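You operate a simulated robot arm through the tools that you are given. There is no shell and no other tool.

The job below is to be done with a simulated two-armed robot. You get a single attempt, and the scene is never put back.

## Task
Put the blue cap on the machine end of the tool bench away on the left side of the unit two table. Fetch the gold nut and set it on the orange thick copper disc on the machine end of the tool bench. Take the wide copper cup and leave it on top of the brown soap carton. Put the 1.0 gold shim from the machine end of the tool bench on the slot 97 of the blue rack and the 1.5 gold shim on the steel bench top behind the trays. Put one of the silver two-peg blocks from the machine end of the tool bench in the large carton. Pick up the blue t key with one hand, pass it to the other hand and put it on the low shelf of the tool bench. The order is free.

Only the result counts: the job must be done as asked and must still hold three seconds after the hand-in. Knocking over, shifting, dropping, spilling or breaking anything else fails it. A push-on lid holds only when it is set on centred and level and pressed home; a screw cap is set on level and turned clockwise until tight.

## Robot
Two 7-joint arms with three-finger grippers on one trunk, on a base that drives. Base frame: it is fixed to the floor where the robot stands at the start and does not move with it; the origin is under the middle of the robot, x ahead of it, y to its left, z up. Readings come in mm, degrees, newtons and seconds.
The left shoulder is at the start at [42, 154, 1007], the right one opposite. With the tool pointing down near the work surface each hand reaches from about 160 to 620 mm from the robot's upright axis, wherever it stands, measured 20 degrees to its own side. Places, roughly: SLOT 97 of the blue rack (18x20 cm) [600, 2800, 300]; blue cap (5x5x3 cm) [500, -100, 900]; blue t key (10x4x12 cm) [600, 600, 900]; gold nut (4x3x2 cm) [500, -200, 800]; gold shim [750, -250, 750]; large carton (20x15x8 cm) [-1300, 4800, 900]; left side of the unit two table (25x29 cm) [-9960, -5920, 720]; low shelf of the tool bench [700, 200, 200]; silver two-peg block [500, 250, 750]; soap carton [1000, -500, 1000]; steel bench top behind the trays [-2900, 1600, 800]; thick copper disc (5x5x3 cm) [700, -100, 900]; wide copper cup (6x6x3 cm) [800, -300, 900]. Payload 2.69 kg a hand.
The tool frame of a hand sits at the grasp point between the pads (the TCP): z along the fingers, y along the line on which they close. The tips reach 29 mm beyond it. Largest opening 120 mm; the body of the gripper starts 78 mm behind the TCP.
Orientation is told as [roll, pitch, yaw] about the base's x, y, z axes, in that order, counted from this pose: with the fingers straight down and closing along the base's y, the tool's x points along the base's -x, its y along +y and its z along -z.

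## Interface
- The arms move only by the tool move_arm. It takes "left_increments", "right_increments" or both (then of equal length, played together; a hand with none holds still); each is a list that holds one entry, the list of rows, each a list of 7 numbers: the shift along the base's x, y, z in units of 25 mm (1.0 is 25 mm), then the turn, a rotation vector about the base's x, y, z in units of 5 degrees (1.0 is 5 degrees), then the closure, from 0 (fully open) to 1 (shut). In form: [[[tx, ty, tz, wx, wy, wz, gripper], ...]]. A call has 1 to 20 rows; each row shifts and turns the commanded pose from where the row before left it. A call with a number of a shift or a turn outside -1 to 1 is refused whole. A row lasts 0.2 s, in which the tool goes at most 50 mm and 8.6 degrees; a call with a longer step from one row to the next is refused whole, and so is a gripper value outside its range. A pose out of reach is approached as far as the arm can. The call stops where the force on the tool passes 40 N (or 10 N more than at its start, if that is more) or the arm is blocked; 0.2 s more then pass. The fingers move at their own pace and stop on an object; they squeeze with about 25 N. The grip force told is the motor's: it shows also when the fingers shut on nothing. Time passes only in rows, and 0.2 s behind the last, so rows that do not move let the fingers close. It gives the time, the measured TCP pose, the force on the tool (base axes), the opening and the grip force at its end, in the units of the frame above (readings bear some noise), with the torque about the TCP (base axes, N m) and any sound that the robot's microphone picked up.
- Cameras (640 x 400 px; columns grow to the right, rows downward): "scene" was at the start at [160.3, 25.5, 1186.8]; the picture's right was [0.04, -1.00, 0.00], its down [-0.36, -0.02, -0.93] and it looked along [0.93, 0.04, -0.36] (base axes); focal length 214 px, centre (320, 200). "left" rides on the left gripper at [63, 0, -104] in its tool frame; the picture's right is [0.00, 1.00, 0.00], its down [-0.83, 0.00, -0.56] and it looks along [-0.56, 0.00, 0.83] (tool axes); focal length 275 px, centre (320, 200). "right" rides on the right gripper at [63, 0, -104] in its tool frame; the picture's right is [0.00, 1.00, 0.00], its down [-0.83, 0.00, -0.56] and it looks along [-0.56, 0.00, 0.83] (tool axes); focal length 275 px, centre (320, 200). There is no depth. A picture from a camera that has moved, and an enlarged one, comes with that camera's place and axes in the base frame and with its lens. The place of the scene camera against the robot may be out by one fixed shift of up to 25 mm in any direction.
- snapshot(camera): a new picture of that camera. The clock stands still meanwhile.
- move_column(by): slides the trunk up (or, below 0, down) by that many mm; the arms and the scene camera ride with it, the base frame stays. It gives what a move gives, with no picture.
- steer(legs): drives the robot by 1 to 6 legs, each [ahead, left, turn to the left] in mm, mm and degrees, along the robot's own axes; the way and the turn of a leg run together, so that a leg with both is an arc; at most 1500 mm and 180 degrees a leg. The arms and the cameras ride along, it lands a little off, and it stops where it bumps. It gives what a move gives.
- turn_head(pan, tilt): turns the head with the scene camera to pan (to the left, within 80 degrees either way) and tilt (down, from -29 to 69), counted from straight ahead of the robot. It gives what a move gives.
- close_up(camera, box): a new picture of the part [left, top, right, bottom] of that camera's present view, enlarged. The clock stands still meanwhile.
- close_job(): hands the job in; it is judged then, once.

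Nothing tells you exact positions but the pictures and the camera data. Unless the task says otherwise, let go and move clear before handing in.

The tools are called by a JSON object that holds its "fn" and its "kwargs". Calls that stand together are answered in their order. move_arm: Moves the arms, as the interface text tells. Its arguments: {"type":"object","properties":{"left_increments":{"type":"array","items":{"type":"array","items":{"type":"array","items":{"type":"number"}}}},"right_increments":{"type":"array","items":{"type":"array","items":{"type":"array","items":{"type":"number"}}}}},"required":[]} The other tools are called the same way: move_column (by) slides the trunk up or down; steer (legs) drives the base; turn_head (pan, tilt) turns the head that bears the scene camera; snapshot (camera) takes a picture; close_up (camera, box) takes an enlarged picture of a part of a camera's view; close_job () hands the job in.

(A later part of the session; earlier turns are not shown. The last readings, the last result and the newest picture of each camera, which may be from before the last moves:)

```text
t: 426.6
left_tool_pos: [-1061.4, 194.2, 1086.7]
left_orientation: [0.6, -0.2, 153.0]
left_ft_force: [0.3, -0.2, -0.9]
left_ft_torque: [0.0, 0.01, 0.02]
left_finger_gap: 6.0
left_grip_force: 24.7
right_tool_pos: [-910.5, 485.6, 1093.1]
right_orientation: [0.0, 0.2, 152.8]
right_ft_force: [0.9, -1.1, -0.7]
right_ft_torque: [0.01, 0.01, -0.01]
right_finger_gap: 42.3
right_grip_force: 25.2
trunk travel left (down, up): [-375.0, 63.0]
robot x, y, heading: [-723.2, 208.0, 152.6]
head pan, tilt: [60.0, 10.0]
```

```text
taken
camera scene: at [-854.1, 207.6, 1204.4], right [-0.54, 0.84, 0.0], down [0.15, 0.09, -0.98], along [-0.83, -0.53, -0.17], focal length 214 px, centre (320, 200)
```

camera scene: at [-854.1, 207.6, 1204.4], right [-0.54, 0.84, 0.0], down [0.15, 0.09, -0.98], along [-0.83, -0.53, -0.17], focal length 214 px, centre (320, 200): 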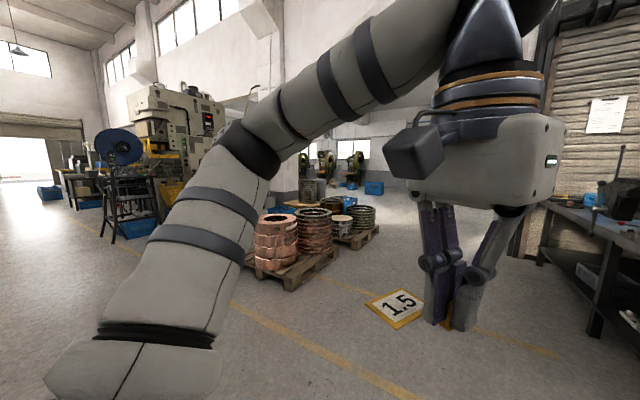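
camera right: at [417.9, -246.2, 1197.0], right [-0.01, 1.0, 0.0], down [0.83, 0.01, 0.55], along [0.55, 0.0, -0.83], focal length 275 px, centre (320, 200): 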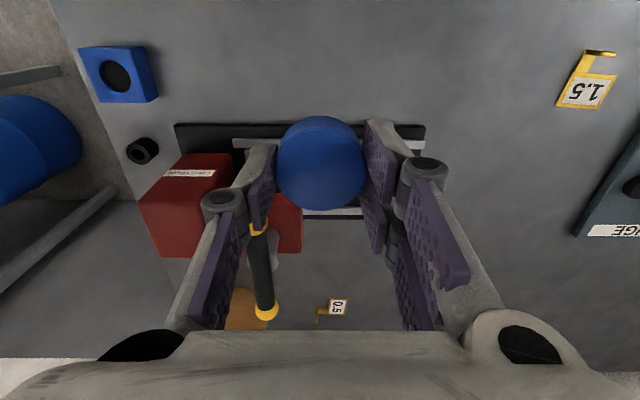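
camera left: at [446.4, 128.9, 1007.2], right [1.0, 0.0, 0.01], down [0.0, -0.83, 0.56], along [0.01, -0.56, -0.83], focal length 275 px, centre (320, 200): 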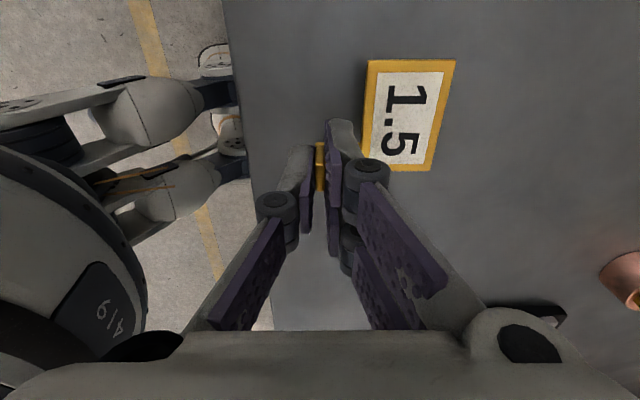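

The dark steel bench with trays stands around [-2900,1600]. I drive closer, facing it.

{"fn": "steer", "kwargs": {"legs": [[0, 0, 27], [550, -1300, 0]]}}

{"fn": "turn_head", "kwargs": {"pan": 0, "tilt": 20}}

{"fn": "snapshot", "kwargs": {"camera": "scene"}}

```text
t: 438.2
left_tool_pos: [-1556.3, 1354.8, 1086.7]
left_orientation: [0.5, -0.1, 179.7]
left_ft_force: [0.2, 0.4, 0.3]
left_ft_torque: [0.03, 0.0, 0.05]
left_finger_gap: 5.9
left_grip_force: 25.2
right_tool_pos: [-1553.4, 1685.8, 1093.9]
right_orientation: [0.0, 0.1, 179.8]
right_ft_force: [-0.6, 0.4, -0.1]
right_ft_torque: [0.0, 0.01, 0.01]
right_finger_gap: 42.5
right_grip_force: 24.6
trunk travel left (down, up): [-375.0, 63.0]
robot x, y, heading: [-1257.8, 1519.6, 179.7]
head pan, tilt: [60.0, 10.0]
```

```text
t: 439.5
left_tool_pos: [-1555.6, 1354.3, 1086.0]
left_orientation: [0.4, -0.1, 179.8]
left_ft_force: [0.3, -0.3, -0.5]
left_ft_torque: [0.02, 0.01, -0.02]
left_finger_gap: 5.8
left_grip_force: 24.8
right_tool_pos: [-1553.0, 1684.5, 1092.5]
right_orientation: [0.0, 0.2, 179.7]
right_ft_force: [0.0, -0.2, -0.2]
right_ft_torque: [0.0, -0.01, -0.01]
right_finger_gap: 42.3
right_grip_force: 24.8
trunk travel left (down, up): [-375.0, 63.0]
robot x, y, heading: [-1258.0, 1525.1, 179.9]
head pan, tilt: [0.0, 20.0]
```

```text
taken
camera scene: at [-1413.6, 1542.6, 1188.2], right [0.01, 1.0, 0.0], down [0.34, 0.0, -0.94], along [-0.94, 0.01, -0.34], focal length 214 px, centre (320, 200)
```

scene: 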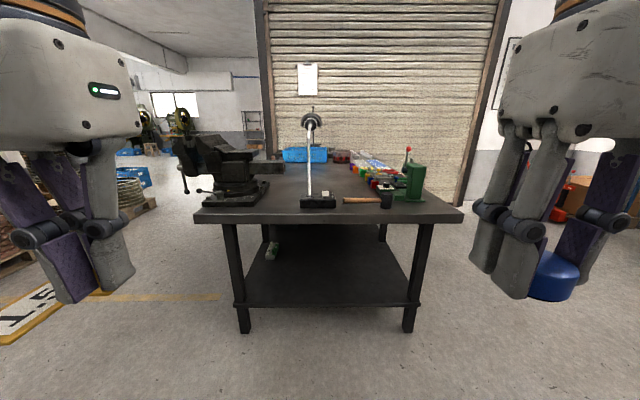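

{"fn": "steer", "kwargs": {"legs": [[640, 0, 0]]}}

{"fn": "turn_head", "kwargs": {"pan": 0, "tilt": 25}}

{"fn": "snapshot", "kwargs": {"camera": "scene"}}

{"fn": "close_up", "kwargs": {"camera": "scene", "box": [220, 90, 460, 240]}}

```text
t: 443.0
left_tool_pos: [-2190.1, 1361.7, 1086.3]
left_orientation: [0.4, -0.2, 179.7]
left_ft_force: [-0.2, 0.8, -0.3]
left_ft_torque: [-0.01, 0.02, -0.01]
left_finger_gap: 5.8
left_grip_force: 25.1
right_tool_pos: [-2188.3, 1691.4, 1093.2]
right_orientation: [0.0, 0.2, 179.5]
right_ft_force: [-0.7, -0.3, 0.1]
right_ft_torque: [0.01, -0.04, 0.0]
right_finger_gap: 42.2
right_grip_force: 25.2
trunk travel left (down, up): [-375.0, 63.0]
robot x, y, heading: [-1892.6, 1525.8, 179.4]
head pan, tilt: [0.0, 20.0]
```

```text
t: 443.7
left_tool_pos: [-2190.9, 1361.8, 1086.2]
left_orientation: [0.5, -0.1, 179.8]
left_ft_force: [0.5, -0.2, -1.3]
left_ft_torque: [0.03, 0.01, 0.0]
left_finger_gap: 6.2
left_grip_force: 24.9
right_tool_pos: [-2187.8, 1691.3, 1092.3]
right_orientation: [0.0, 0.2, 179.5]
right_ft_force: [0.0, 0.8, 0.1]
right_ft_torque: [-0.02, 0.0, 0.02]
right_finger_gap: 42.3
right_grip_force: 24.5
trunk travel left (down, up): [-375.0, 63.0]
robot x, y, heading: [-1892.6, 1526.9, 179.4]
head pan, tilt: [0.0, 25.0]
```

```text
taken
camera scene: at [-2046.6, 1548.4, 1180.1], right [0.01, 1.0, 0.0], down [0.42, 0.0, -0.91], along [-0.91, 0.01, -0.42], focal length 214 px, centre (320, 200)
```

scene: 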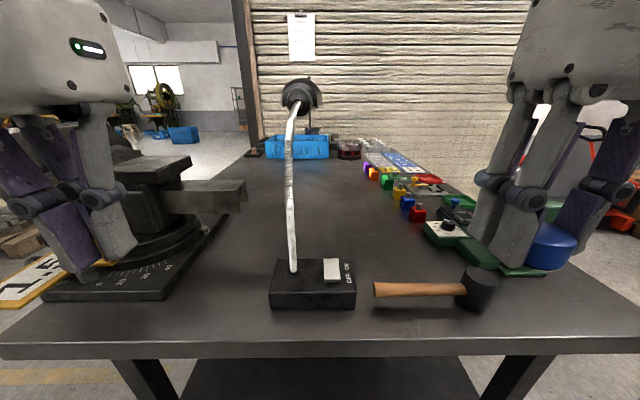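

```text
2.67 times, centred on (340, 165) of scene
camera zoom: at [-2046.6, 1548.4, 1180.1], right [0.01, 1.0, 0.0], down [0.42, 0.0, -0.91], along [-0.91, 0.01, -0.42], focal length 572 px, centre (267, 293)
```

zoom: 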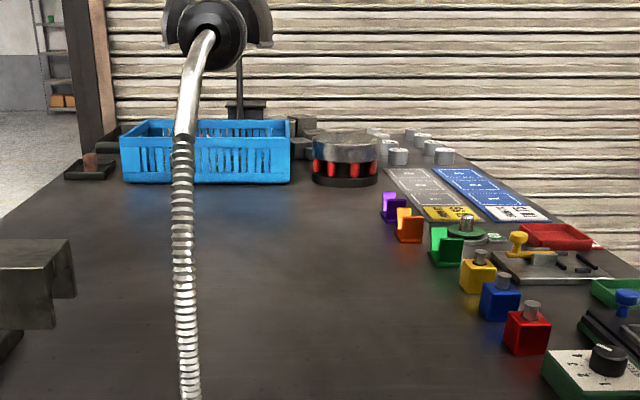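

The open middle of the bench lies behind the trays and coloured blocks (seen from their far side). I'll approach from the bench's left (−y) side, where only the vise corner is occupied.

{"fn": "steer", "kwargs": {"legs": [[-250, 0, 0], [0, 1150, 0], [1250, 0, 0]]}}

{"fn": "turn_head", "kwargs": {"pan": -70, "tilt": 20}}

{"fn": "snapshot", "kwargs": {"camera": "scene"}}

{"fn": "turn_head", "kwargs": {"pan": 0, "tilt": 20}}

{"fn": "snapshot", "kwargs": {"camera": "scene"}}

```text
t: 460.3
left_tool_pos: [-3225.6, 224.1, 1086.2]
left_orientation: [0.5, -0.1, 178.5]
left_ft_force: [0.9, -0.9, -1.0]
left_ft_torque: [0.03, -0.04, 0.0]
left_finger_gap: 6.0
left_grip_force: 25.1
right_tool_pos: [-3215.3, 554.2, 1092.0]
right_orientation: [0.0, 0.2, 178.4]
right_ft_force: [-0.4, 0.8, -1.2]
right_ft_torque: [-0.04, -0.01, 0.04]
right_finger_gap: 42.1
right_grip_force: 24.9
trunk travel left (down, up): [-375.0, 63.0]
robot x, y, heading: [-2930.0, 379.2, 178.4]
head pan, tilt: [0.0, 25.0]
```

```text
t: 461.7
left_tool_pos: [-3224.5, 223.2, 1086.9]
left_orientation: [0.5, -0.1, 178.5]
left_ft_force: [-0.4, -0.1, -0.7]
left_ft_torque: [0.04, 0.02, -0.04]
left_finger_gap: 6.1
left_grip_force: 25.0
right_tool_pos: [-3216.1, 554.6, 1091.7]
right_orientation: [-0.1, 0.2, 178.4]
right_ft_force: [0.0, 0.7, -0.3]
right_ft_torque: [0.04, 0.02, 0.01]
right_finger_gap: 42.2
right_grip_force: 25.1
trunk travel left (down, up): [-375.0, 63.0]
robot x, y, heading: [-2926.3, 382.6, 178.5]
head pan, tilt: [-70.0, 20.0]
```

```text
taken
camera scene: at [-3015.9, 493.7, 1188.2], right [0.95, 0.31, 0.0], down [0.11, -0.32, -0.94], along [-0.3, 0.89, -0.34], focal length 214 px, centre (320, 200)
```

scene: 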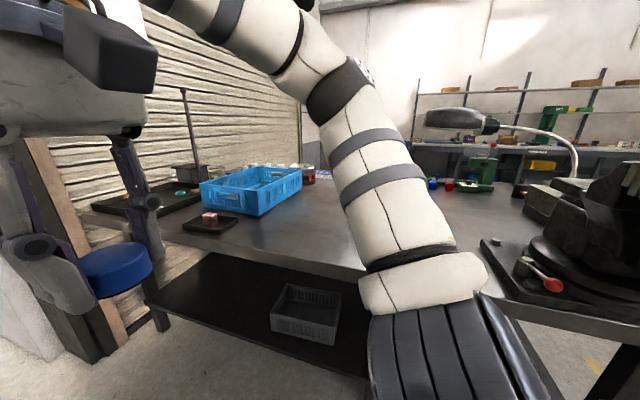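

```text
t: 463.1
left_tool_pos: [-3225.2, 224.2, 1087.2]
left_orientation: [0.5, -0.1, 178.5]
left_ft_force: [0.0, 0.8, -0.9]
left_ft_torque: [0.01, 0.03, -0.01]
left_finger_gap: 6.1
left_grip_force: 25.4
right_tool_pos: [-3215.2, 553.3, 1093.7]
right_orientation: [0.1, 0.1, 178.5]
right_ft_force: [-0.1, 0.1, -1.2]
right_ft_torque: [0.03, -0.01, 0.01]
right_finger_gap: 42.5
right_grip_force: 25.0
trunk travel left (down, up): [-375.0, 63.0]
robot x, y, heading: [-2925.7, 382.8, 178.4]
head pan, tilt: [0.0, 20.0]
```

```text
taken
camera scene: at [-3079.6, 408.1, 1188.2], right [0.03, 1.0, 0.0], down [0.34, -0.01, -0.94], along [-0.94, 0.03, -0.34], focal length 214 px, centre (320, 200)
```

scene: 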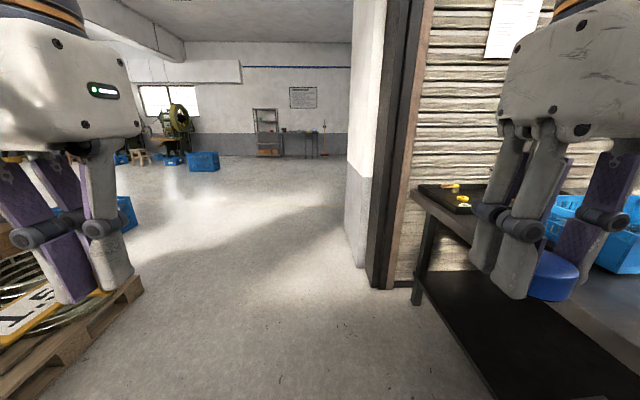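

{"fn": "steer", "kwargs": {"legs": [[0, 0, -88.5], [250, -30, 0]]}}

{"fn": "turn_head", "kwargs": {"pan": 5, "tilt": 30}}

{"fn": "snapshot", "kwargs": {"camera": "scene"}}

{"fn": "snapshot", "kwargs": {"camera": "left"}}

```text
t: 468.7
left_tool_pos: [-3073.5, 920.8, 1086.1]
left_orientation: [0.5, -0.1, 91.2]
left_ft_force: [0.4, 0.4, -1.7]
left_ft_torque: [-0.03, -0.01, -0.01]
left_finger_gap: 6.1
left_grip_force: 25.6
right_tool_pos: [-2743.1, 925.9, 1093.8]
right_orientation: [0.0, 0.2, 91.2]
right_ft_force: [-0.4, 0.8, -1.1]
right_ft_torque: [0.02, -0.01, -0.01]
right_finger_gap: 42.2
right_grip_force: 24.8
trunk travel left (down, up): [-375.0, 63.0]
robot x, y, heading: [-2896.7, 629.0, 91.2]
head pan, tilt: [0.0, 20.0]
```

```text
t: 469.4
left_tool_pos: [-3074.0, 920.3, 1086.5]
left_orientation: [0.5, 0.0, 91.3]
left_ft_force: [-0.5, -0.2, -1.0]
left_ft_torque: [0.02, 0.02, 0.01]
left_finger_gap: 5.9
left_grip_force: 25.0
right_tool_pos: [-2742.1, 925.9, 1093.1]
right_orientation: [0.0, 0.3, 91.3]
right_ft_force: [0.1, 0.5, -0.9]
right_ft_torque: [0.05, -0.03, -0.02]
right_finger_gap: 42.3
right_grip_force: 24.7
trunk travel left (down, up): [-375.0, 63.0]
robot x, y, heading: [-2900.4, 629.7, 91.2]
head pan, tilt: [5.0, 30.0]
```

```text
taken
camera scene: at [-2907.9, 803.7, 1172.2], right [0.99, 0.11, 0.0], down [0.05, -0.5, -0.87], along [-0.09, 0.86, -0.5], focal length 214 px, centre (320, 200)
```

scene: 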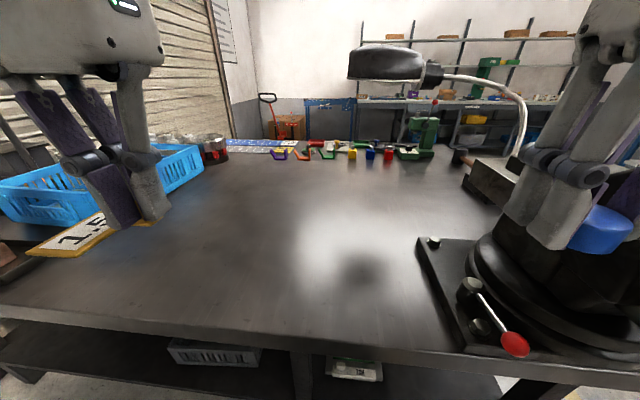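

```text
taken
camera left: at [-3072.5, 858.6, 1191.7], right [-1.0, -0.02, 0.01], down [-0.01, 0.83, 0.56], along [-0.02, 0.56, -0.83], focal length 275 px, centre (320, 200)
```

left: 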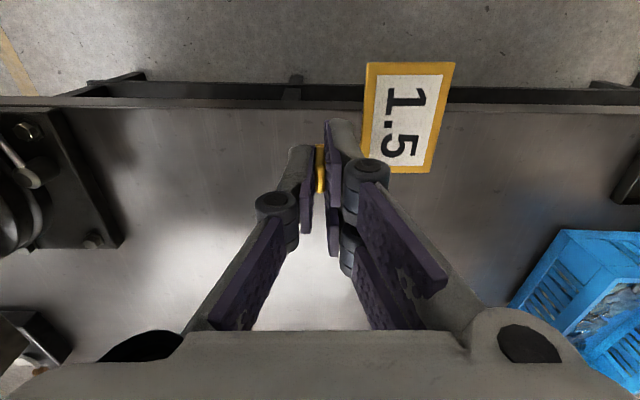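

The bench's near edge is at y≈955. I drive up close and extend the left hand toward the bench centre.

{"fn": "steer", "kwargs": {"legs": [[170, 25, -1.2]]}}

{"fn": "turn_head", "kwargs": {"pan": 0, "tilt": 60}}

{"fn": "snapshot", "kwargs": {"camera": "scene"}}

{"fn": "move_arm", "kwargs": {"left_increments": [[[0.4, 0.7, -0.4, 0, 0, 0, 1], [0.5, 0.8, -0.5, 0, 0, 0, 1], [0.5, 0.8, -0.5, 0, 0, 0, 1], [0.5, 0.8, -0.5, 0, 0, 0, 1], [0.5, 0.8, -0.5, 0, 0, 0, 1], [0.5, 0.8, -0.5, 0, 0, 0, 1], [0.5, 0.8, -0.5, 0, 0, 0, 1], [0.5, 0.8, -0.5, 0, 0, 0, 1], [0.5, 0.6, -0.5, 0, 0, 0, 1], [0, 0, 0, 0, 0, 0, 1]]]}}

{"fn": "snapshot", "kwargs": {"camera": "left"}}

```text
t: 470.6
left_tool_pos: [-3084.1, 1005.2, 1090.0]
left_orientation: [0.4, -0.6, 90.3]
left_ft_force: [-0.3, 0.7, -1.1]
left_ft_torque: [0.02, -0.07, -0.02]
left_finger_gap: 6.1
left_grip_force: 25.2
right_tool_pos: [-2753.6, 1002.6, 1098.8]
right_orientation: [-0.1, -0.9, 90.2]
right_ft_force: [-0.3, 0.3, -1.4]
right_ft_torque: [-0.01, -0.03, -0.01]
right_finger_gap: 42.4
right_grip_force: 25.6
trunk travel left (down, up): [-375.0, 63.0]
robot x, y, heading: [-2916.3, 718.8, 90.1]
head pan, tilt: [5.0, 30.0]
stopped in leg 1: the robot was blocked; the commanded pose is now the measured one
```

```text
t: 471.5
left_tool_pos: [-3085.0, 1003.1, 1090.1]
left_orientation: [0.5, -0.7, 90.4]
left_ft_force: [0.9, 0.1, -1.2]
left_ft_torque: [0.02, -0.06, -0.01]
left_finger_gap: 5.8
left_grip_force: 24.4
right_tool_pos: [-2753.2, 1003.0, 1099.8]
right_orientation: [0.1, -0.9, 90.2]
right_ft_force: [0.9, -0.5, 0.2]
right_ft_torque: [-0.02, -0.02, -0.02]
right_finger_gap: 42.5
right_grip_force: 25.1
trunk travel left (down, up): [-375.0, 63.0]
robot x, y, heading: [-2919.2, 718.7, 90.0]
head pan, tilt: [0.0, 60.0]
```

```text
taken
camera scene: at [-2913.2, 860.7, 1131.7], right [1.0, 0.0, 0.0], down [0.0, -0.86, -0.51], along [0.0, 0.51, -0.86], focal length 214 px, centre (320, 200)
```

scene: 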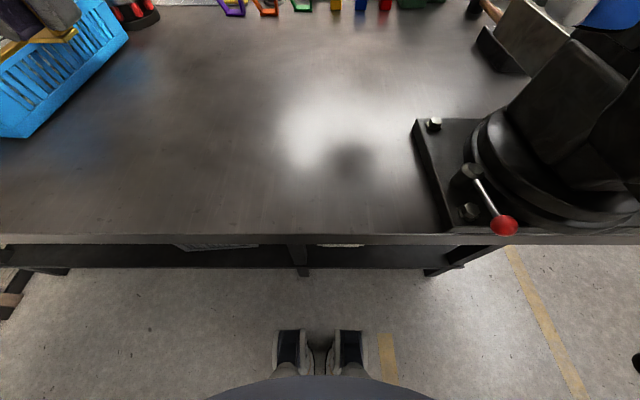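

```text
t: 473.7
left_tool_pos: [-2974.8, 1175.7, 982.4]
left_orientation: [0.4, -0.5, 90.3]
left_ft_force: [0.1, -0.5, 0.5]
left_ft_torque: [-0.02, -0.01, 0.01]
left_finger_gap: 5.9
left_grip_force: 24.6
right_tool_pos: [-2754.5, 1002.0, 1098.0]
right_orientation: [0.1, -0.8, 90.1]
right_ft_force: [-0.3, -0.1, -0.5]
right_ft_torque: [0.02, 0.04, 0.0]
right_finger_gap: 42.3
right_grip_force: 24.9
trunk travel left (down, up): [-375.0, 63.0]
robot x, y, heading: [-2914.8, 715.6, 90.0]
head pan, tilt: [0.0, 60.0]
```

```text
taken
camera left: at [-2975.3, 1113.1, 1085.9], right [-1.0, 0.0, 0.01], down [0.0, 0.83, 0.56], along [-0.01, 0.56, -0.82], focal length 275 px, centre (320, 200)
```

left: 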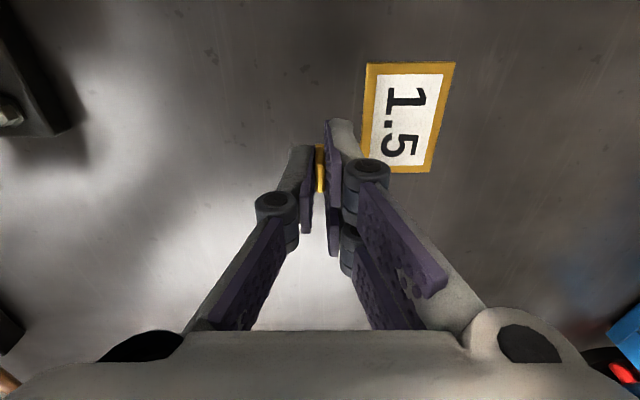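

The robot was blocked a little early; I check what touched on the right side.

{"fn": "turn_head", "kwargs": {"pan": -45, "tilt": 30}}

{"fn": "snapshot", "kwargs": {"camera": "scene"}}

{"fn": "snapshot", "kwargs": {"camera": "right"}}

{"fn": "turn_head", "kwargs": {"pan": -45, "tilt": 0}}

{"fn": "snapshot", "kwargs": {"camera": "scene"}}

```text
t: 474.8
left_tool_pos: [-2975.4, 1174.7, 982.0]
left_orientation: [0.5, -0.6, 90.4]
left_ft_force: [-0.1, 0.6, -0.4]
left_ft_torque: [0.01, -0.03, 0.0]
left_finger_gap: 6.2
left_grip_force: 25.5
right_tool_pos: [-2754.4, 1002.5, 1098.0]
right_orientation: [0.1, -0.8, 90.1]
right_ft_force: [0.1, -0.4, 0.0]
right_ft_torque: [0.01, -0.01, -0.03]
right_finger_gap: 42.4
right_grip_force: 24.9
trunk travel left (down, up): [-375.0, 63.0]
robot x, y, heading: [-2914.9, 722.4, 89.9]
head pan, tilt: [-45.0, 30.0]
```

```text
taken
camera scene: at [-2849.6, 857.3, 1173.4], right [0.71, -0.7, -0.01], down [-0.35, -0.35, -0.87], along [0.61, 0.62, -0.49], focal length 214 px, centre (320, 200)
```

scene: 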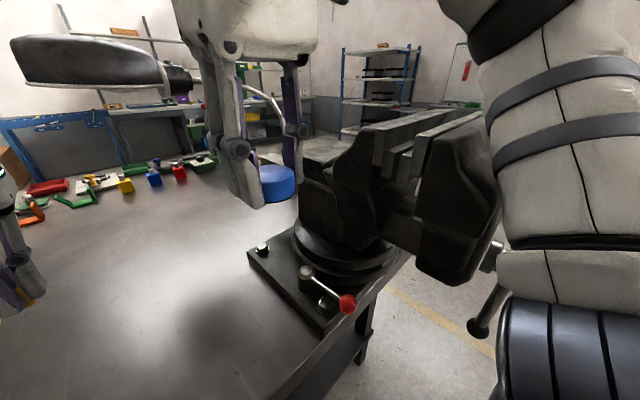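

```text
taken
camera right: at [-2753.9, 938.2, 1201.1], right [-1.0, -0.01, 0.0], down [-0.01, 0.82, 0.57], along [-0.01, 0.57, -0.82], focal length 275 px, centre (320, 200)
```

right: 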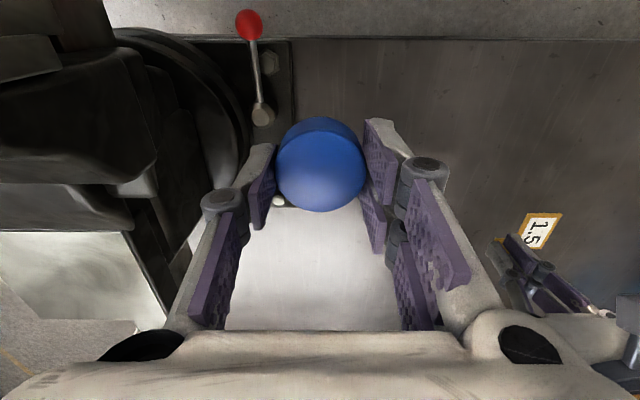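

```text
t: 475.8
left_tool_pos: [-2975.6, 1176.0, 981.4]
left_orientation: [0.4, -0.6, 90.4]
left_ft_force: [-0.1, 0.2, -0.7]
left_ft_torque: [0.04, -0.05, -0.02]
left_finger_gap: 6.2
left_grip_force: 25.5
right_tool_pos: [-2754.2, 1001.8, 1097.8]
right_orientation: [0.1, -0.9, 90.2]
right_ft_force: [1.0, -0.3, -0.4]
right_ft_torque: [0.04, -0.02, 0.03]
right_finger_gap: 42.3
right_grip_force: 25.3
trunk travel left (down, up): [-375.0, 63.0]
robot x, y, heading: [-2913.6, 720.2, 90.2]
head pan, tilt: [-45.0, 0.0]
```

```text
taken
camera scene: at [-2849.9, 856.5, 1221.8], right [0.71, -0.71, -0.01], down [0.0, 0.01, -1.0], along [0.71, 0.71, 0.01], focal length 214 px, centre (320, 200)
```

scene: 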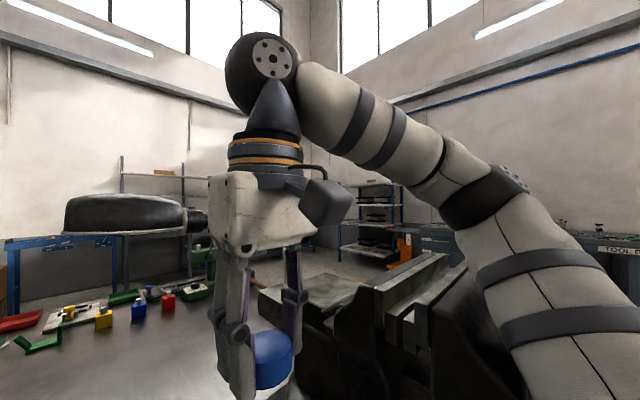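

The right upper arm rested against the big vise. I back off, shift left away from it and approach again.

{"fn": "steer", "kwargs": {"legs": [[-40, 0, 0], [0, 130, 0], [130, 0, 0]]}}

{"fn": "snapshot", "kwargs": {"camera": "scene"}}

{"fn": "turn_head", "kwargs": {"pan": 0, "tilt": 55}}

{"fn": "snapshot", "kwargs": {"camera": "scene"}}

{"fn": "snapshot", "kwargs": {"camera": "left"}}

```text
t: 478.8
left_tool_pos: [-3103.2, 1275.2, 977.0]
left_orientation: [0.5, 0.0, 90.3]
left_ft_force: [0.2, 0.7, 0.5]
left_ft_torque: [0.01, 0.02, 0.01]
left_finger_gap: 5.7
left_grip_force: 25.0
right_tool_pos: [-2882.8, 1103.0, 1095.5]
right_orientation: [0.2, -0.1, 90.1]
right_ft_force: [0.4, 1.2, -1.0]
right_ft_torque: [-0.05, 0.0, 0.0]
right_finger_gap: 42.4
right_grip_force: 24.9
trunk travel left (down, up): [-375.0, 63.0]
robot x, y, heading: [-3045.3, 808.9, 90.2]
head pan, tilt: [-45.0, 0.0]
```

```text
taken
camera scene: at [-2978.9, 958.3, 1220.3], right [0.71, -0.71, 0.0], down [0.0, 0.0, -1.0], along [0.71, 0.71, 0.0], focal length 214 px, centre (320, 200)
```

scene: 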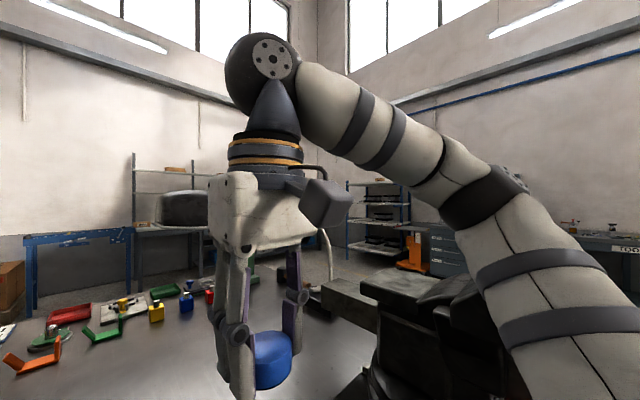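

```text
t: 480.1
left_tool_pos: [-3104.4, 1274.5, 976.5]
left_orientation: [0.5, 0.0, 90.4]
left_ft_force: [-0.7, 0.7, -0.4]
left_ft_torque: [0.01, 0.0, -0.03]
left_finger_gap: 6.2
left_grip_force: 25.2
right_tool_pos: [-2883.0, 1102.3, 1095.3]
right_orientation: [0.1, -0.1, 90.3]
right_ft_force: [0.5, 0.0, 0.6]
right_ft_torque: [0.02, -0.01, 0.01]
right_finger_gap: 42.4
right_grip_force: 24.5
trunk travel left (down, up): [-375.0, 63.0]
robot x, y, heading: [-3044.4, 808.7, 89.9]
head pan, tilt: [0.0, 55.0]
```

```text
taken
camera scene: at [-3042.5, 965.7, 1136.1], right [1.0, 0.0, 0.0], down [0.0, -0.82, -0.57], along [0.0, 0.57, -0.82], focal length 214 px, centre (320, 200)
```

scene: 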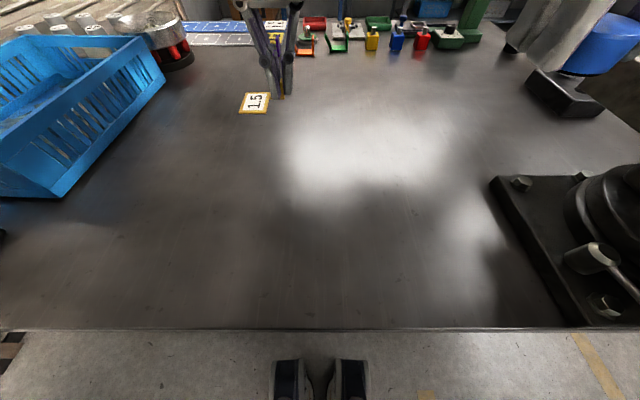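

```text
taken
camera left: at [-3104.5, 1212.5, 1082.1], right [-1.0, 0.0, 0.01], down [0.0, 0.83, 0.56], along [-0.01, 0.56, -0.83], focal length 275 px, centre (320, 200)
```

left: 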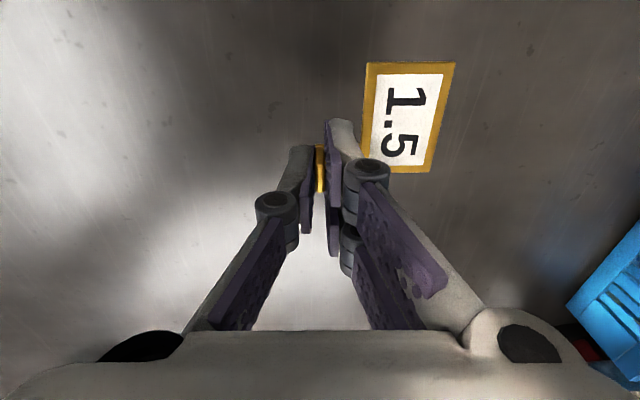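

The way is clear now. I set the shim down at reach with the hand vertical, to re-grip it pitched and carry it further toward the bench centre.

{"fn": "move_arm", "kwargs": {"left_increments": [[[0.3, 0.5, -0.8, 0, 0, 0, 1], [0.3, 0.5, -0.8, 0, 0, 0, 1], [0.3, 0.5, -0.8, 0, 0, 0, 1], [0.3, 0.5, -0.6, 0, 0, 0, 1], [0.2, 0.4, -0.6, 0, 0, 0, 1], [0, 0, -0.4, 0, 0, 0, 1], [0, 0, 0, 0, 0, 0, 1]]]}}

{"fn": "snapshot", "kwargs": {"camera": "left"}}

{"fn": "close_up", "kwargs": {"camera": "scene", "box": [200, 20, 400, 160]}}

```text
t: 481.6
left_tool_pos: [-3068.2, 1333.3, 876.0]
left_orientation: [0.4, 0.0, 90.4]
left_ft_force: [-0.2, 0.0, -0.3]
left_ft_torque: [0.01, -0.01, 0.01]
left_finger_gap: 6.0
left_grip_force: 25.0
right_tool_pos: [-2883.3, 1103.0, 1095.5]
right_orientation: [0.1, -0.2, 90.1]
right_ft_force: [0.4, 0.6, -0.5]
right_ft_torque: [-0.03, 0.01, -0.02]
right_finger_gap: 42.1
right_grip_force: 25.1
trunk travel left (down, up): [-375.0, 63.0]
robot x, y, heading: [-3043.9, 810.8, 90.2]
head pan, tilt: [0.0, 55.0]
```

```text
taken
camera left: at [-3068.9, 1272.2, 981.6], right [-1.0, 0.0, 0.01], down [0.0, 0.83, 0.56], along [-0.01, 0.56, -0.83], focal length 275 px, centre (320, 200)
```

left: 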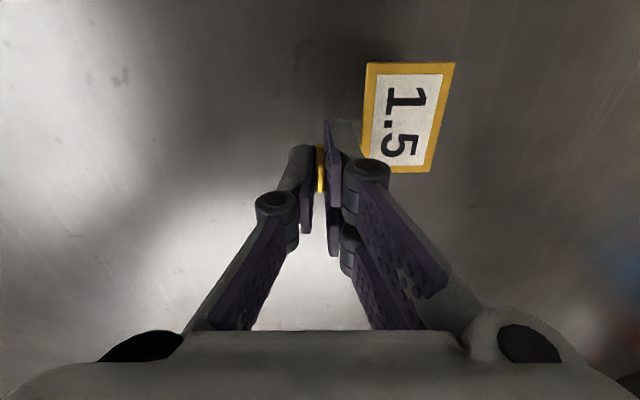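

```text
2.86 times, centred on (300, 90) of scene
camera zoom: at [-3042.5, 965.7, 1136.1], right [1.0, 0.0, 0.0], down [0.0, -0.82, -0.57], along [0.0, 0.57, -0.82], focal length 613 px, centre (377, 514)
```

zoom: 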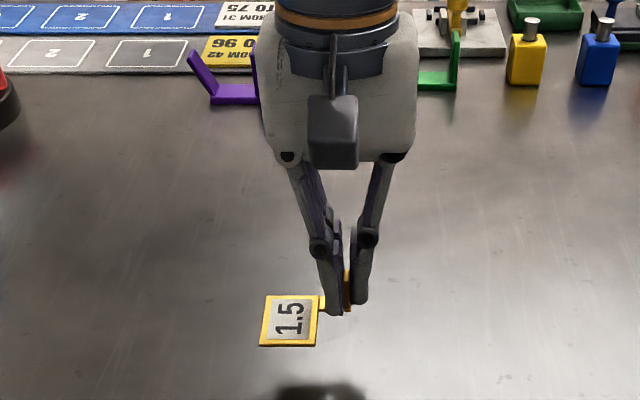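

{"fn": "move_arm", "kwargs": {"left_increments": [[[0, 0, -0.5, 0, 0, 0, 1], [0, 0, -0.3, 0, 0, 0, 1], [0, 0, -0.2, 0, 0, 0, 1], [0, 0, 0, 0, 0, 0, 1]]]}}

{"fn": "move_arm", "kwargs": {"left_increments": [[[0, 0, -0.1, 0, 0, 0, 1], [0, 0, 0, 0, 0, 0, 1]]]}}

{"fn": "move_arm", "kwargs": {"left_increments": [[[0, 0, -0.1, 0, 0, 0, 1], [0, 0, 0, 0, 0, 0, 1]]]}}

{"fn": "move_arm", "kwargs": {"left_increments": [[[0, 0, -0.1, 0, 0, 0, 1], [0, 0, 0, 0, 0, 0, 1]]]}}

```text
t: 482.6
left_tool_pos: [-3069.7, 1334.4, 851.0]
left_orientation: [0.4, 0.1, 90.4]
left_ft_force: [-0.2, 0.4, 0.1]
left_ft_torque: [0.03, 0.01, 0.0]
left_finger_gap: 6.1
left_grip_force: 25.4
right_tool_pos: [-2882.3, 1101.7, 1095.6]
right_orientation: [0.1, -0.2, 90.2]
right_ft_force: [0.1, -0.5, -0.3]
right_ft_torque: [0.05, 0.02, 0.0]
right_finger_gap: 42.3
right_grip_force: 24.8
trunk travel left (down, up): [-375.0, 63.0]
robot x, y, heading: [-3047.1, 808.9, 90.3]
head pan, tilt: [0.0, 55.0]
```

```text
t: 483.2
left_tool_pos: [-3069.1, 1332.9, 849.7]
left_orientation: [0.5, 0.0, 90.4]
left_ft_force: [-0.2, 0.7, -0.9]
left_ft_torque: [0.02, -0.02, 0.02]
left_finger_gap: 5.9
left_grip_force: 25.1
right_tool_pos: [-2884.0, 1101.7, 1095.8]
right_orientation: [0.1, -0.2, 90.3]
right_ft_force: [0.0, -0.5, 0.2]
right_ft_torque: [-0.01, -0.01, 0.01]
right_finger_gap: 42.2
right_grip_force: 24.9
trunk travel left (down, up): [-375.0, 63.0]
robot x, y, heading: [-3047.2, 809.6, 90.1]
head pan, tilt: [0.0, 55.0]
```

```text
t: 483.9
left_tool_pos: [-3068.9, 1334.4, 845.0]
left_orientation: [0.6, 0.0, 90.3]
left_ft_force: [-0.2, 0.7, -1.4]
left_ft_torque: [0.0, -0.04, 0.0]
left_finger_gap: 5.8
left_grip_force: 24.6
right_tool_pos: [-2883.3, 1102.6, 1095.2]
right_orientation: [-0.1, -0.1, 90.2]
right_ft_force: [1.1, -0.1, -0.5]
right_ft_torque: [0.03, -0.01, -0.03]
right_finger_gap: 42.1
right_grip_force: 24.7
trunk travel left (down, up): [-375.0, 63.0]
robot x, y, heading: [-3043.8, 807.6, 90.0]
head pan, tilt: [0.0, 55.0]
```

```text
t: 484.4
left_tool_pos: [-3068.9, 1333.4, 844.0]
left_orientation: [0.5, -0.1, 90.4]
left_ft_force: [0.5, 0.0, -0.5]
left_ft_torque: [0.02, 0.0, 0.0]
left_finger_gap: 6.3
left_grip_force: 25.0
right_tool_pos: [-2884.1, 1102.4, 1096.1]
right_orientation: [0.1, -0.2, 90.1]
right_ft_force: [1.0, 0.0, -0.6]
right_ft_torque: [0.0, -0.01, 0.01]
right_finger_gap: 42.3
right_grip_force: 24.8
trunk travel left (down, up): [-375.0, 63.0]
robot x, y, heading: [-3044.4, 804.3, 90.2]
head pan, tilt: [0.0, 55.0]
```

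{"fn": "move_arm", "kwargs": {"left_increments": [[[0, 0, -0.1, 0, 0, 0, 1], [0, 0, 0, 0, 0, 0, 1]]]}}

{"fn": "move_arm", "kwargs": {"left_increments": [[[0, 0, -0.1, 0, 0, 0, 1], [0, 0, 0, 0, 0, 0, 1]]]}}

{"fn": "move_arm", "kwargs": {"left_increments": [[[0, 0, -0.1, 0, 0, 0, 1], [0, 0, 0, 0, 0, 0, 1]]]}}

{"fn": "snapshot", "kwargs": {"camera": "left"}}

```text
t: 485.1
left_tool_pos: [-3069.0, 1333.3, 841.9]
left_orientation: [0.5, -0.1, 90.4]
left_ft_force: [0.8, 0.0, -1.0]
left_ft_torque: [0.02, -0.02, 0.02]
left_finger_gap: 6.1
left_grip_force: 25.4
right_tool_pos: [-2883.6, 1102.5, 1094.2]
right_orientation: [0.1, -0.2, 90.2]
right_ft_force: [-0.4, -0.1, -0.5]
right_ft_torque: [-0.01, -0.01, 0.02]
right_finger_gap: 42.5
right_grip_force: 25.3
trunk travel left (down, up): [-375.0, 63.0]
robot x, y, heading: [-3045.3, 806.2, 90.4]
head pan, tilt: [0.0, 55.0]
```

```text
t: 485.6
left_tool_pos: [-3068.7, 1333.4, 838.9]
left_orientation: [0.5, -0.1, 90.4]
left_ft_force: [0.6, 0.6, -0.4]
left_ft_torque: [-0.01, -0.06, 0.0]
left_finger_gap: 5.8
left_grip_force: 25.4
right_tool_pos: [-2883.1, 1101.4, 1095.2]
right_orientation: [0.1, -0.2, 90.3]
right_ft_force: [0.6, -0.2, -0.5]
right_ft_torque: [-0.03, 0.0, 0.0]
right_finger_gap: 42.3
right_grip_force: 25.3
trunk travel left (down, up): [-375.0, 63.0]
robot x, y, heading: [-3043.0, 806.0, 90.3]
head pan, tilt: [0.0, 55.0]
```

```text
t: 486.2
left_tool_pos: [-3068.7, 1333.5, 835.9]
left_orientation: [0.5, 0.0, 90.4]
left_ft_force: [0.1, -0.3, -0.6]
left_ft_torque: [0.01, -0.03, -0.03]
left_finger_gap: 6.0
left_grip_force: 24.8
right_tool_pos: [-2883.7, 1102.4, 1095.9]
right_orientation: [0.0, -0.2, 90.2]
right_ft_force: [0.0, -0.3, 0.1]
right_ft_torque: [-0.01, -0.03, 0.02]
right_finger_gap: 42.6
right_grip_force: 24.9
trunk travel left (down, up): [-375.0, 63.0]
robot x, y, heading: [-3046.3, 811.4, 90.3]
head pan, tilt: [0.0, 55.0]
```

```text
taken
camera left: at [-3069.6, 1272.4, 941.9], right [-1.0, 0.0, 0.01], down [0.0, 0.83, 0.56], along [-0.01, 0.56, -0.83], focal length 275 px, centre (320, 200)
```

left: 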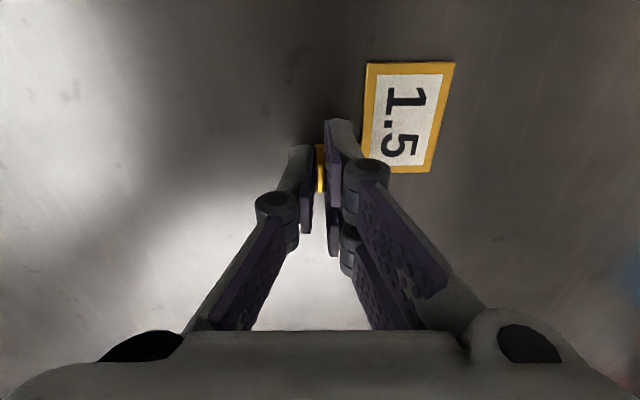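

{"fn": "move_arm", "kwargs": {"left_increments": [[[0, 0, -0.1, 0, 0, 0, 1], [0, 0, -0.1, 0, 0, 0, 1], [0, 0, 0, 0, 0, 0, 1]]]}}

{"fn": "move_arm", "kwargs": {"left_increments": [[[0, 0, -0.1, 0, 0, 0, 1], [0, 0, -0.1, 0, 0, 0, 1], [0, 0, 0, 0, 0, 0, 1]]]}}

{"fn": "move_arm", "kwargs": {"left_increments": [[[0, 0, -0.1, 0, 0, 0, 1], [0, 0, -0.1, 0, 0, 0, 1], [0, 0, 0, 0, 0, 0, 1]]]}}

{"fn": "close_up", "kwargs": {"camera": "scene", "box": [200, 20, 400, 160]}}

```text
t: 487.1
left_tool_pos: [-3069.3, 1333.5, 833.6]
left_orientation: [0.4, -0.5, 90.4]
left_ft_force: [-0.7, 0.3, 22.2]
left_ft_torque: [-0.17, 0.07, -0.05]
left_finger_gap: 6.2
left_grip_force: 25.2
right_tool_pos: [-2883.5, 1100.8, 1096.2]
right_orientation: [0.1, -0.3, 90.3]
right_ft_force: [0.7, -0.6, -0.5]
right_ft_torque: [0.0, 0.03, 0.01]
right_finger_gap: 42.3
right_grip_force: 24.9
trunk travel left (down, up): [-375.0, 63.0]
robot x, y, heading: [-3043.4, 808.0, 90.0]
head pan, tilt: [0.0, 55.0]
```

```text
t: 487.9
left_tool_pos: [-3068.5, 1334.3, 829.6]
left_orientation: [0.3, -0.4, 90.5]
left_ft_force: [-1.9, 2.1, 31.8]
left_ft_torque: [-0.05, 0.11, -0.07]
left_finger_gap: 6.0
left_grip_force: 25.1
right_tool_pos: [-2882.7, 1101.5, 1096.4]
right_orientation: [0.2, -0.3, 90.2]
right_ft_force: [0.3, 0.0, -0.8]
right_ft_torque: [0.03, -0.04, -0.01]
right_finger_gap: 42.4
right_grip_force: 24.7
trunk travel left (down, up): [-375.0, 63.0]
robot x, y, heading: [-3048.7, 810.5, 90.1]
head pan, tilt: [0.0, 55.0]
```

```text
t: 488.3
left_tool_pos: [-3068.9, 1333.8, 829.4]
left_orientation: [0.4, -0.5, 90.4]
left_ft_force: [-0.6, -6.8, 22.5]
left_ft_torque: [-0.51, 0.14, 0.03]
left_finger_gap: 6.0
left_grip_force: 24.9
right_tool_pos: [-2882.5, 1100.1, 1095.1]
right_orientation: [0.0, -0.3, 90.3]
right_ft_force: [0.0, -0.5, -0.5]
right_ft_torque: [-0.01, 0.01, 0.02]
right_finger_gap: 42.4
right_grip_force: 25.2
trunk travel left (down, up): [-375.0, 63.0]
robot x, y, heading: [-3044.2, 807.9, 90.2]
head pan, tilt: [0.0, 55.0]
stopped in row 2 (left hand): the force on the tool passed its limit at 44 N (the readings are from after the stop); the commanded pose is now the measured one
```

```text
2.86 times, centred on (300, 90) of scene
camera zoom: at [-3042.6, 963.7, 1136.0], right [1.0, 0.0, 0.0], down [0.0, -0.82, -0.57], along [0.0, 0.57, -0.82], focal length 613 px, centre (377, 514)
```

zoom: 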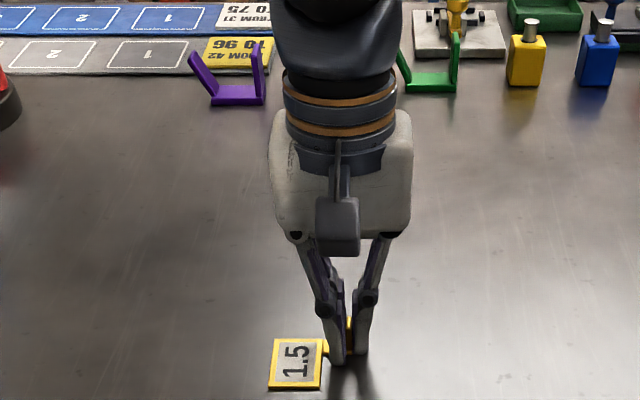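

The shim rests on the bench (z≈797). I open, lift, pitch the hand 25° forward and re-grip the tab.

{"fn": "move_arm", "kwargs": {"left_increments": [[[0, 0, 0.2, 0, 0, 0, 1], [0, 0, 0, 0, 0, 0, 0.85], [0, 0, 0, 0, 0, 0, 0.75], [0, 0, 0, 0, 0, 0, 0.68], [0, 0, 0.4, 0, 0, 0, 0.68], [0, 0, 0.8, 0, 0, 0, 0.68], [0, 0, 0.8, 0, 0, 0, 0.68], [0, 0, 0.4, 0, 0, 0, 0.68], [0, 0, 0, 1, 0, 0, 0.68], [0, 0, 0, 1, 0, 0, 0.68], [0, 0, 0, 1, 0, 0, 0.68], [0, -0.2, 0, 1, 0, 0, 0.68], [0, -0.2, 0, 1, 0, 0, 0.68], [0, 0, 0, 0, 0, 0, 0.68]]]}}

{"fn": "snapshot", "kwargs": {"camera": "left"}}

{"fn": "close_up", "kwargs": {"camera": "left", "box": [260, 40, 420, 160]}}

```text
t: 491.3
left_tool_pos: [-3069.5, 1323.9, 893.7]
left_orientation: [0.2, -25.4, 90.3]
left_ft_force: [-0.9, 0.2, -0.3]
left_ft_torque: [0.0, 0.01, -0.04]
left_finger_gap: 38.3
left_grip_force: 0.0
right_tool_pos: [-2882.7, 1101.6, 1094.0]
right_orientation: [0.0, -0.3, 90.2]
right_ft_force: [0.1, -0.2, -0.2]
right_ft_torque: [-0.01, 0.04, 0.0]
right_finger_gap: 42.4
right_grip_force: 24.8
trunk travel left (down, up): [-375.0, 63.0]
robot x, y, heading: [-3042.8, 809.4, 90.1]
head pan, tilt: [0.0, 55.0]
```

```text
taken
camera left: at [-3069.2, 1224.5, 960.4], right [-1.0, 0.0, 0.01], down [0.0, 0.51, 0.86], along [-0.01, 0.86, -0.51], focal length 275 px, centre (320, 200)
```

left: 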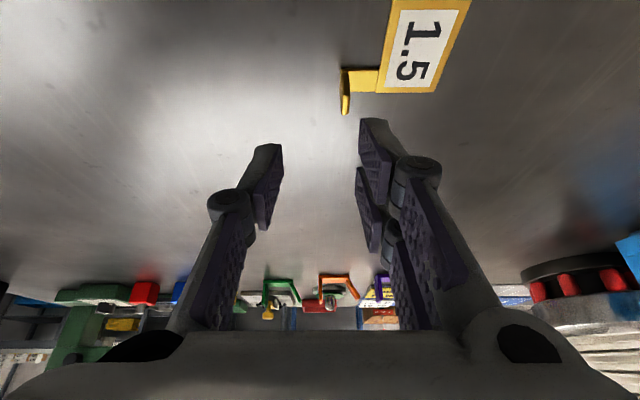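

```text
3.33 times, centred on (340, 100) of left
camera zoom: at [-3069.2, 1224.5, 960.4], right [-1.0, 0.0, 0.01], down [0.0, 0.51, 0.86], along [-0.01, 0.86, -0.51], focal length 918 px, centre (253, 533)
```

zoom: 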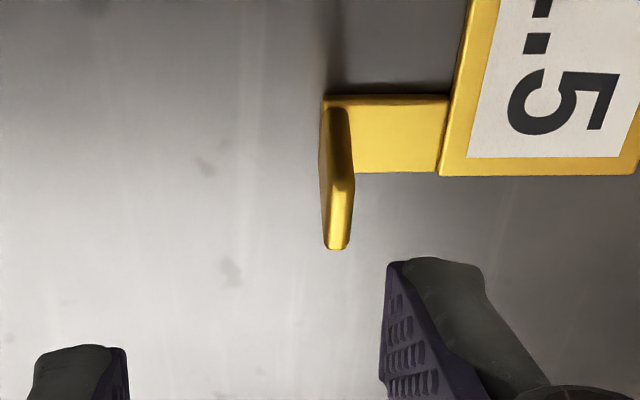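

{"fn": "move_arm", "kwargs": {"left_increments": [[[-0.56, 0.31, -0.3, 0, 0, 0, 0.65], [0, 0, -0.7, 0, 0, 0, 0.65], [0, 0, -0.6, 0, 0, 0, 0.65], [0, 0, -0.4, 0, 0, 0, 0.65], [0, 0, 0, 0, 0, 0, 0.65]]]}}

{"fn": "close_up", "kwargs": {"camera": "left", "box": [220, 40, 440, 220]}}

```text
t: 492.5
left_tool_pos: [-3084.8, 1332.2, 840.9]
left_orientation: [0.2, -25.3, 90.5]
left_ft_force: [0.0, -0.3, -0.3]
left_ft_torque: [0.0, 0.01, 0.01]
left_finger_gap: 41.9
left_grip_force: 0.0
right_tool_pos: [-2884.0, 1102.2, 1094.4]
right_orientation: [0.1, -0.2, 90.2]
right_ft_force: [0.3, 0.2, -1.4]
right_ft_torque: [-0.01, 0.0, 0.03]
right_finger_gap: 42.2
right_grip_force: 25.3
trunk travel left (down, up): [-375.0, 63.0]
robot x, y, heading: [-3047.6, 806.2, 89.9]
head pan, tilt: [0.0, 55.0]
```

```text
2.22 times, centred on (330, 130) of left
camera zoom: at [-3084.8, 1233.2, 910.2], right [-1.0, -0.01, 0.01], down [0.0, 0.51, 0.86], along [-0.01, 0.86, -0.51], focal length 612 px, centre (298, 356)
```

zoom: 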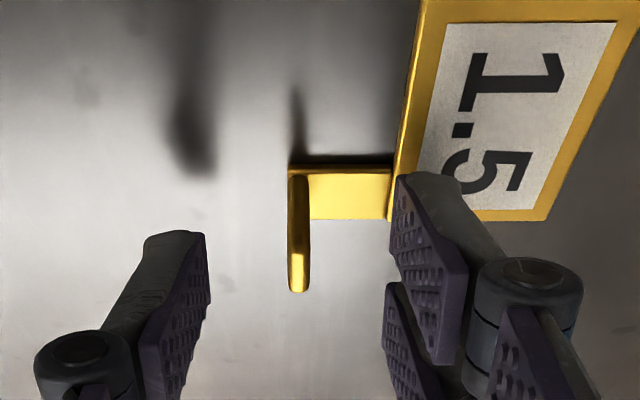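

{"fn": "move_arm", "kwargs": {"left_increments": [[[0, 0, -0.04, 0, 0, 0, 0.75], [0, 0, 0, 0, 0, 0, 0.9], [0, 0, 0, 0, 0, 0, 1], [0, 0, 0, 0, 0, 0, 1], [0, 0, 0, 0, 0, 0, 1]]]}}

{"fn": "move_arm", "kwargs": {"left_increments": [[[0, 0, 0.08, 0, 0, 0, 1], [0, 0, 0.12, 0, 0, 0, 1], [0, 0, 0.2, 0, 0, 0, 1], [0, 0, 0.3, 0, 0, 0, 1], [0, 0, 0.3, 0, 0, 0, 1], [0, 0, 0, 0, 0, 0, 1]]]}}

{"fn": "snapshot", "kwargs": {"camera": "left"}}

```text
t: 493.7
left_tool_pos: [-3085.2, 1332.7, 840.4]
left_orientation: [0.2, -25.3, 90.5]
left_ft_force: [-0.2, -0.3, -0.3]
left_ft_torque: [0.0, -0.02, 0.0]
left_finger_gap: 6.1
left_grip_force: 24.8
right_tool_pos: [-2884.1, 1101.9, 1095.3]
right_orientation: [0.0, -0.2, 90.2]
right_ft_force: [0.3, -0.2, 0.0]
right_ft_torque: [0.01, -0.01, 0.01]
right_finger_gap: 42.5
right_grip_force: 24.7
trunk travel left (down, up): [-375.0, 63.0]
robot x, y, heading: [-3046.1, 806.8, 90.1]
head pan, tilt: [0.0, 55.0]
```

```text
t: 495.1
left_tool_pos: [-3084.0, 1333.1, 866.0]
left_orientation: [0.2, -25.3, 90.4]
left_ft_force: [-0.5, -0.9, -0.1]
left_ft_torque: [0.0, 0.02, -0.01]
left_finger_gap: 6.2
left_grip_force: 24.9
right_tool_pos: [-2883.3, 1103.0, 1095.0]
right_orientation: [0.2, -0.2, 90.3]
right_ft_force: [-0.4, -0.7, 0.5]
right_ft_torque: [0.02, -0.03, -0.02]
right_finger_gap: 42.2
right_grip_force: 24.8
trunk travel left (down, up): [-375.0, 63.0]
robot x, y, heading: [-3044.3, 809.0, 90.3]
head pan, tilt: [0.0, 55.0]
```

```text
taken
camera left: at [-3083.8, 1233.4, 933.7], right [-1.0, -0.01, 0.0], down [0.0, 0.51, 0.86], along [-0.01, 0.86, -0.51], focal length 275 px, centre (320, 200)
```

left: 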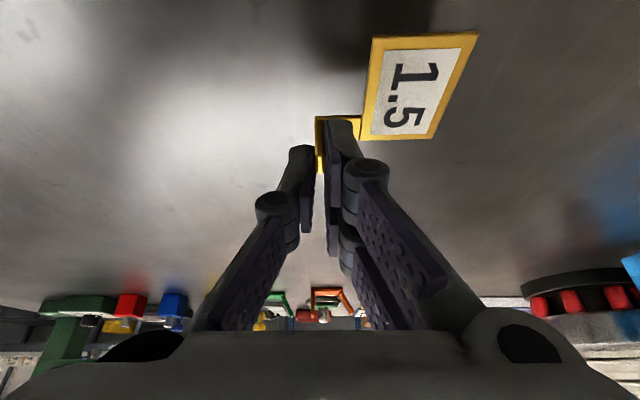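

Re-gripped. I carry it further toward the bench centre and lower it.

{"fn": "move_arm", "kwargs": {"left_increments": [[[0.3, 0.6, 0, 0, 0, 0, 1], [0.3, 0.8, 0, 0, 0, 0, 1], [0.3, 0.8, 0, 0, 0, 0, 1], [0.3, 0.8, 0, 0, 0, 0, 1], [0.3, 0.8, 0, 0, 0, 0, 1], [0.2, 0.8, 0, 0, 0, 0, 1], [0.1, 0.6, 0, 0, 0, 0, 1], [0, 0, 0, 0, 0, 0, 1]]]}}

{"fn": "snapshot", "kwargs": {"camera": "scene"}}

```text
t: 496.9
left_tool_pos: [-3039.8, 1456.3, 865.1]
left_orientation: [0.4, -25.3, 90.3]
left_ft_force: [0.2, -0.3, -1.5]
left_ft_torque: [0.01, 0.0, 0.0]
left_finger_gap: 5.9
left_grip_force: 25.1
left hand out of reach, approached as far as the arm can: row 7
right_tool_pos: [-2882.8, 1102.1, 1095.7]
right_orientation: [0.0, -0.2, 90.2]
right_ft_force: [-0.1, -0.3, -0.6]
right_ft_torque: [-0.01, 0.01, -0.03]
right_finger_gap: 42.1
right_grip_force: 25.3
trunk travel left (down, up): [-375.0, 63.0]
robot x, y, heading: [-3044.8, 809.1, 90.3]
head pan, tilt: [0.0, 55.0]
```

```text
taken
camera scene: at [-3042.6, 965.8, 1136.1], right [1.0, 0.0, 0.0], down [0.0, -0.82, -0.57], along [0.0, 0.57, -0.82], focal length 214 px, centre (320, 200)
```

scene: 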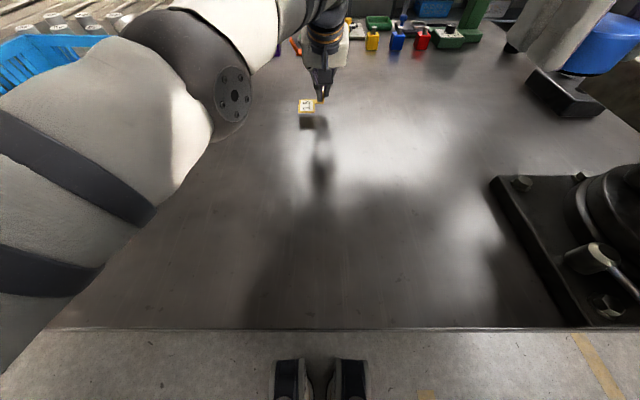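

{"fn": "move_arm", "kwargs": {"left_increments": [[[0, 0, -0.4, 0, 0, 0, 1], [0, 0, -0.3, 0, 0, 0, 1], [0, 0, -0.14, 0, 0, 0, 1], [0, 0, 0, 0, 0, 0, 1]]]}}

{"fn": "move_arm", "kwargs": {"left_increments": [[[0, 0, -0.07, 0, 0, 0, 1], [0, 0, 0, 0, 0, 0, 1]]]}}

{"fn": "move_arm", "kwargs": {"left_increments": [[[0, 0, -0.05, 0, 0, 0, 1], [0, 0, 0, 0, 0, 0, 1]]]}}

{"fn": "move_arm", "kwargs": {"left_increments": [[[0, 0, -0.05, 0, 0, 0, 1], [0, 0, 0, 0, 0, 0, 1]]]}}

```text
t: 497.9
left_tool_pos: [-3039.5, 1455.6, 844.8]
left_orientation: [0.3, -25.2, 90.5]
left_ft_force: [-0.3, 0.8, -0.5]
left_ft_torque: [0.02, 0.0, -0.01]
left_finger_gap: 6.0
left_grip_force: 24.9
right_tool_pos: [-2883.3, 1102.5, 1096.5]
right_orientation: [0.1, -0.2, 90.2]
right_ft_force: [-0.3, -0.4, -1.5]
right_ft_torque: [0.02, 0.0, 0.03]
right_finger_gap: 42.4
right_grip_force: 25.0
trunk travel left (down, up): [-375.0, 63.0]
robot x, y, heading: [-3044.2, 808.7, 90.3]
head pan, tilt: [0.0, 55.0]
```

```text
t: 498.5
left_tool_pos: [-3039.6, 1455.5, 843.6]
left_orientation: [0.3, -25.4, 90.4]
left_ft_force: [-1.1, 0.3, -0.4]
left_ft_torque: [0.04, -0.05, 0.02]
left_finger_gap: 5.8
left_grip_force: 24.9
right_tool_pos: [-2882.5, 1102.2, 1095.3]
right_orientation: [0.2, -0.3, 90.3]
right_ft_force: [-0.8, 0.8, -1.1]
right_ft_torque: [0.03, 0.0, -0.03]
right_finger_gap: 42.4
right_grip_force: 25.2
trunk travel left (down, up): [-375.0, 63.0]
robot x, y, heading: [-3045.7, 806.6, 90.2]
head pan, tilt: [0.0, 55.0]
```

```text
t: 499.1
left_tool_pos: [-3039.8, 1454.8, 842.2]
left_orientation: [0.2, -25.3, 90.5]
left_ft_force: [-0.2, -0.2, -0.2]
left_ft_torque: [0.03, -0.02, 0.01]
left_finger_gap: 5.8
left_grip_force: 25.0
right_tool_pos: [-2883.9, 1102.8, 1094.5]
right_orientation: [0.2, -0.2, 90.2]
right_ft_force: [0.1, -0.4, -1.0]
right_ft_torque: [-0.02, 0.02, 0.01]
right_finger_gap: 42.3
right_grip_force: 25.2
trunk travel left (down, up): [-375.0, 63.0]
robot x, y, heading: [-3043.0, 807.9, 90.0]
head pan, tilt: [0.0, 55.0]
```

```text
t: 499.7
left_tool_pos: [-3039.6, 1454.4, 841.5]
left_orientation: [0.2, -25.3, 90.4]
left_ft_force: [0.3, -0.1, -0.9]
left_ft_torque: [-0.01, 0.04, -0.02]
left_finger_gap: 5.8
left_grip_force: 24.6
right_tool_pos: [-2883.1, 1101.0, 1096.5]
right_orientation: [0.1, -0.1, 90.2]
right_ft_force: [-0.3, 0.4, -0.8]
right_ft_torque: [0.0, -0.04, 0.01]
right_finger_gap: 42.3
right_grip_force: 24.7
trunk travel left (down, up): [-375.0, 63.0]
robot x, y, heading: [-3045.8, 805.6, 90.3]
head pan, tilt: [0.0, 55.0]
```

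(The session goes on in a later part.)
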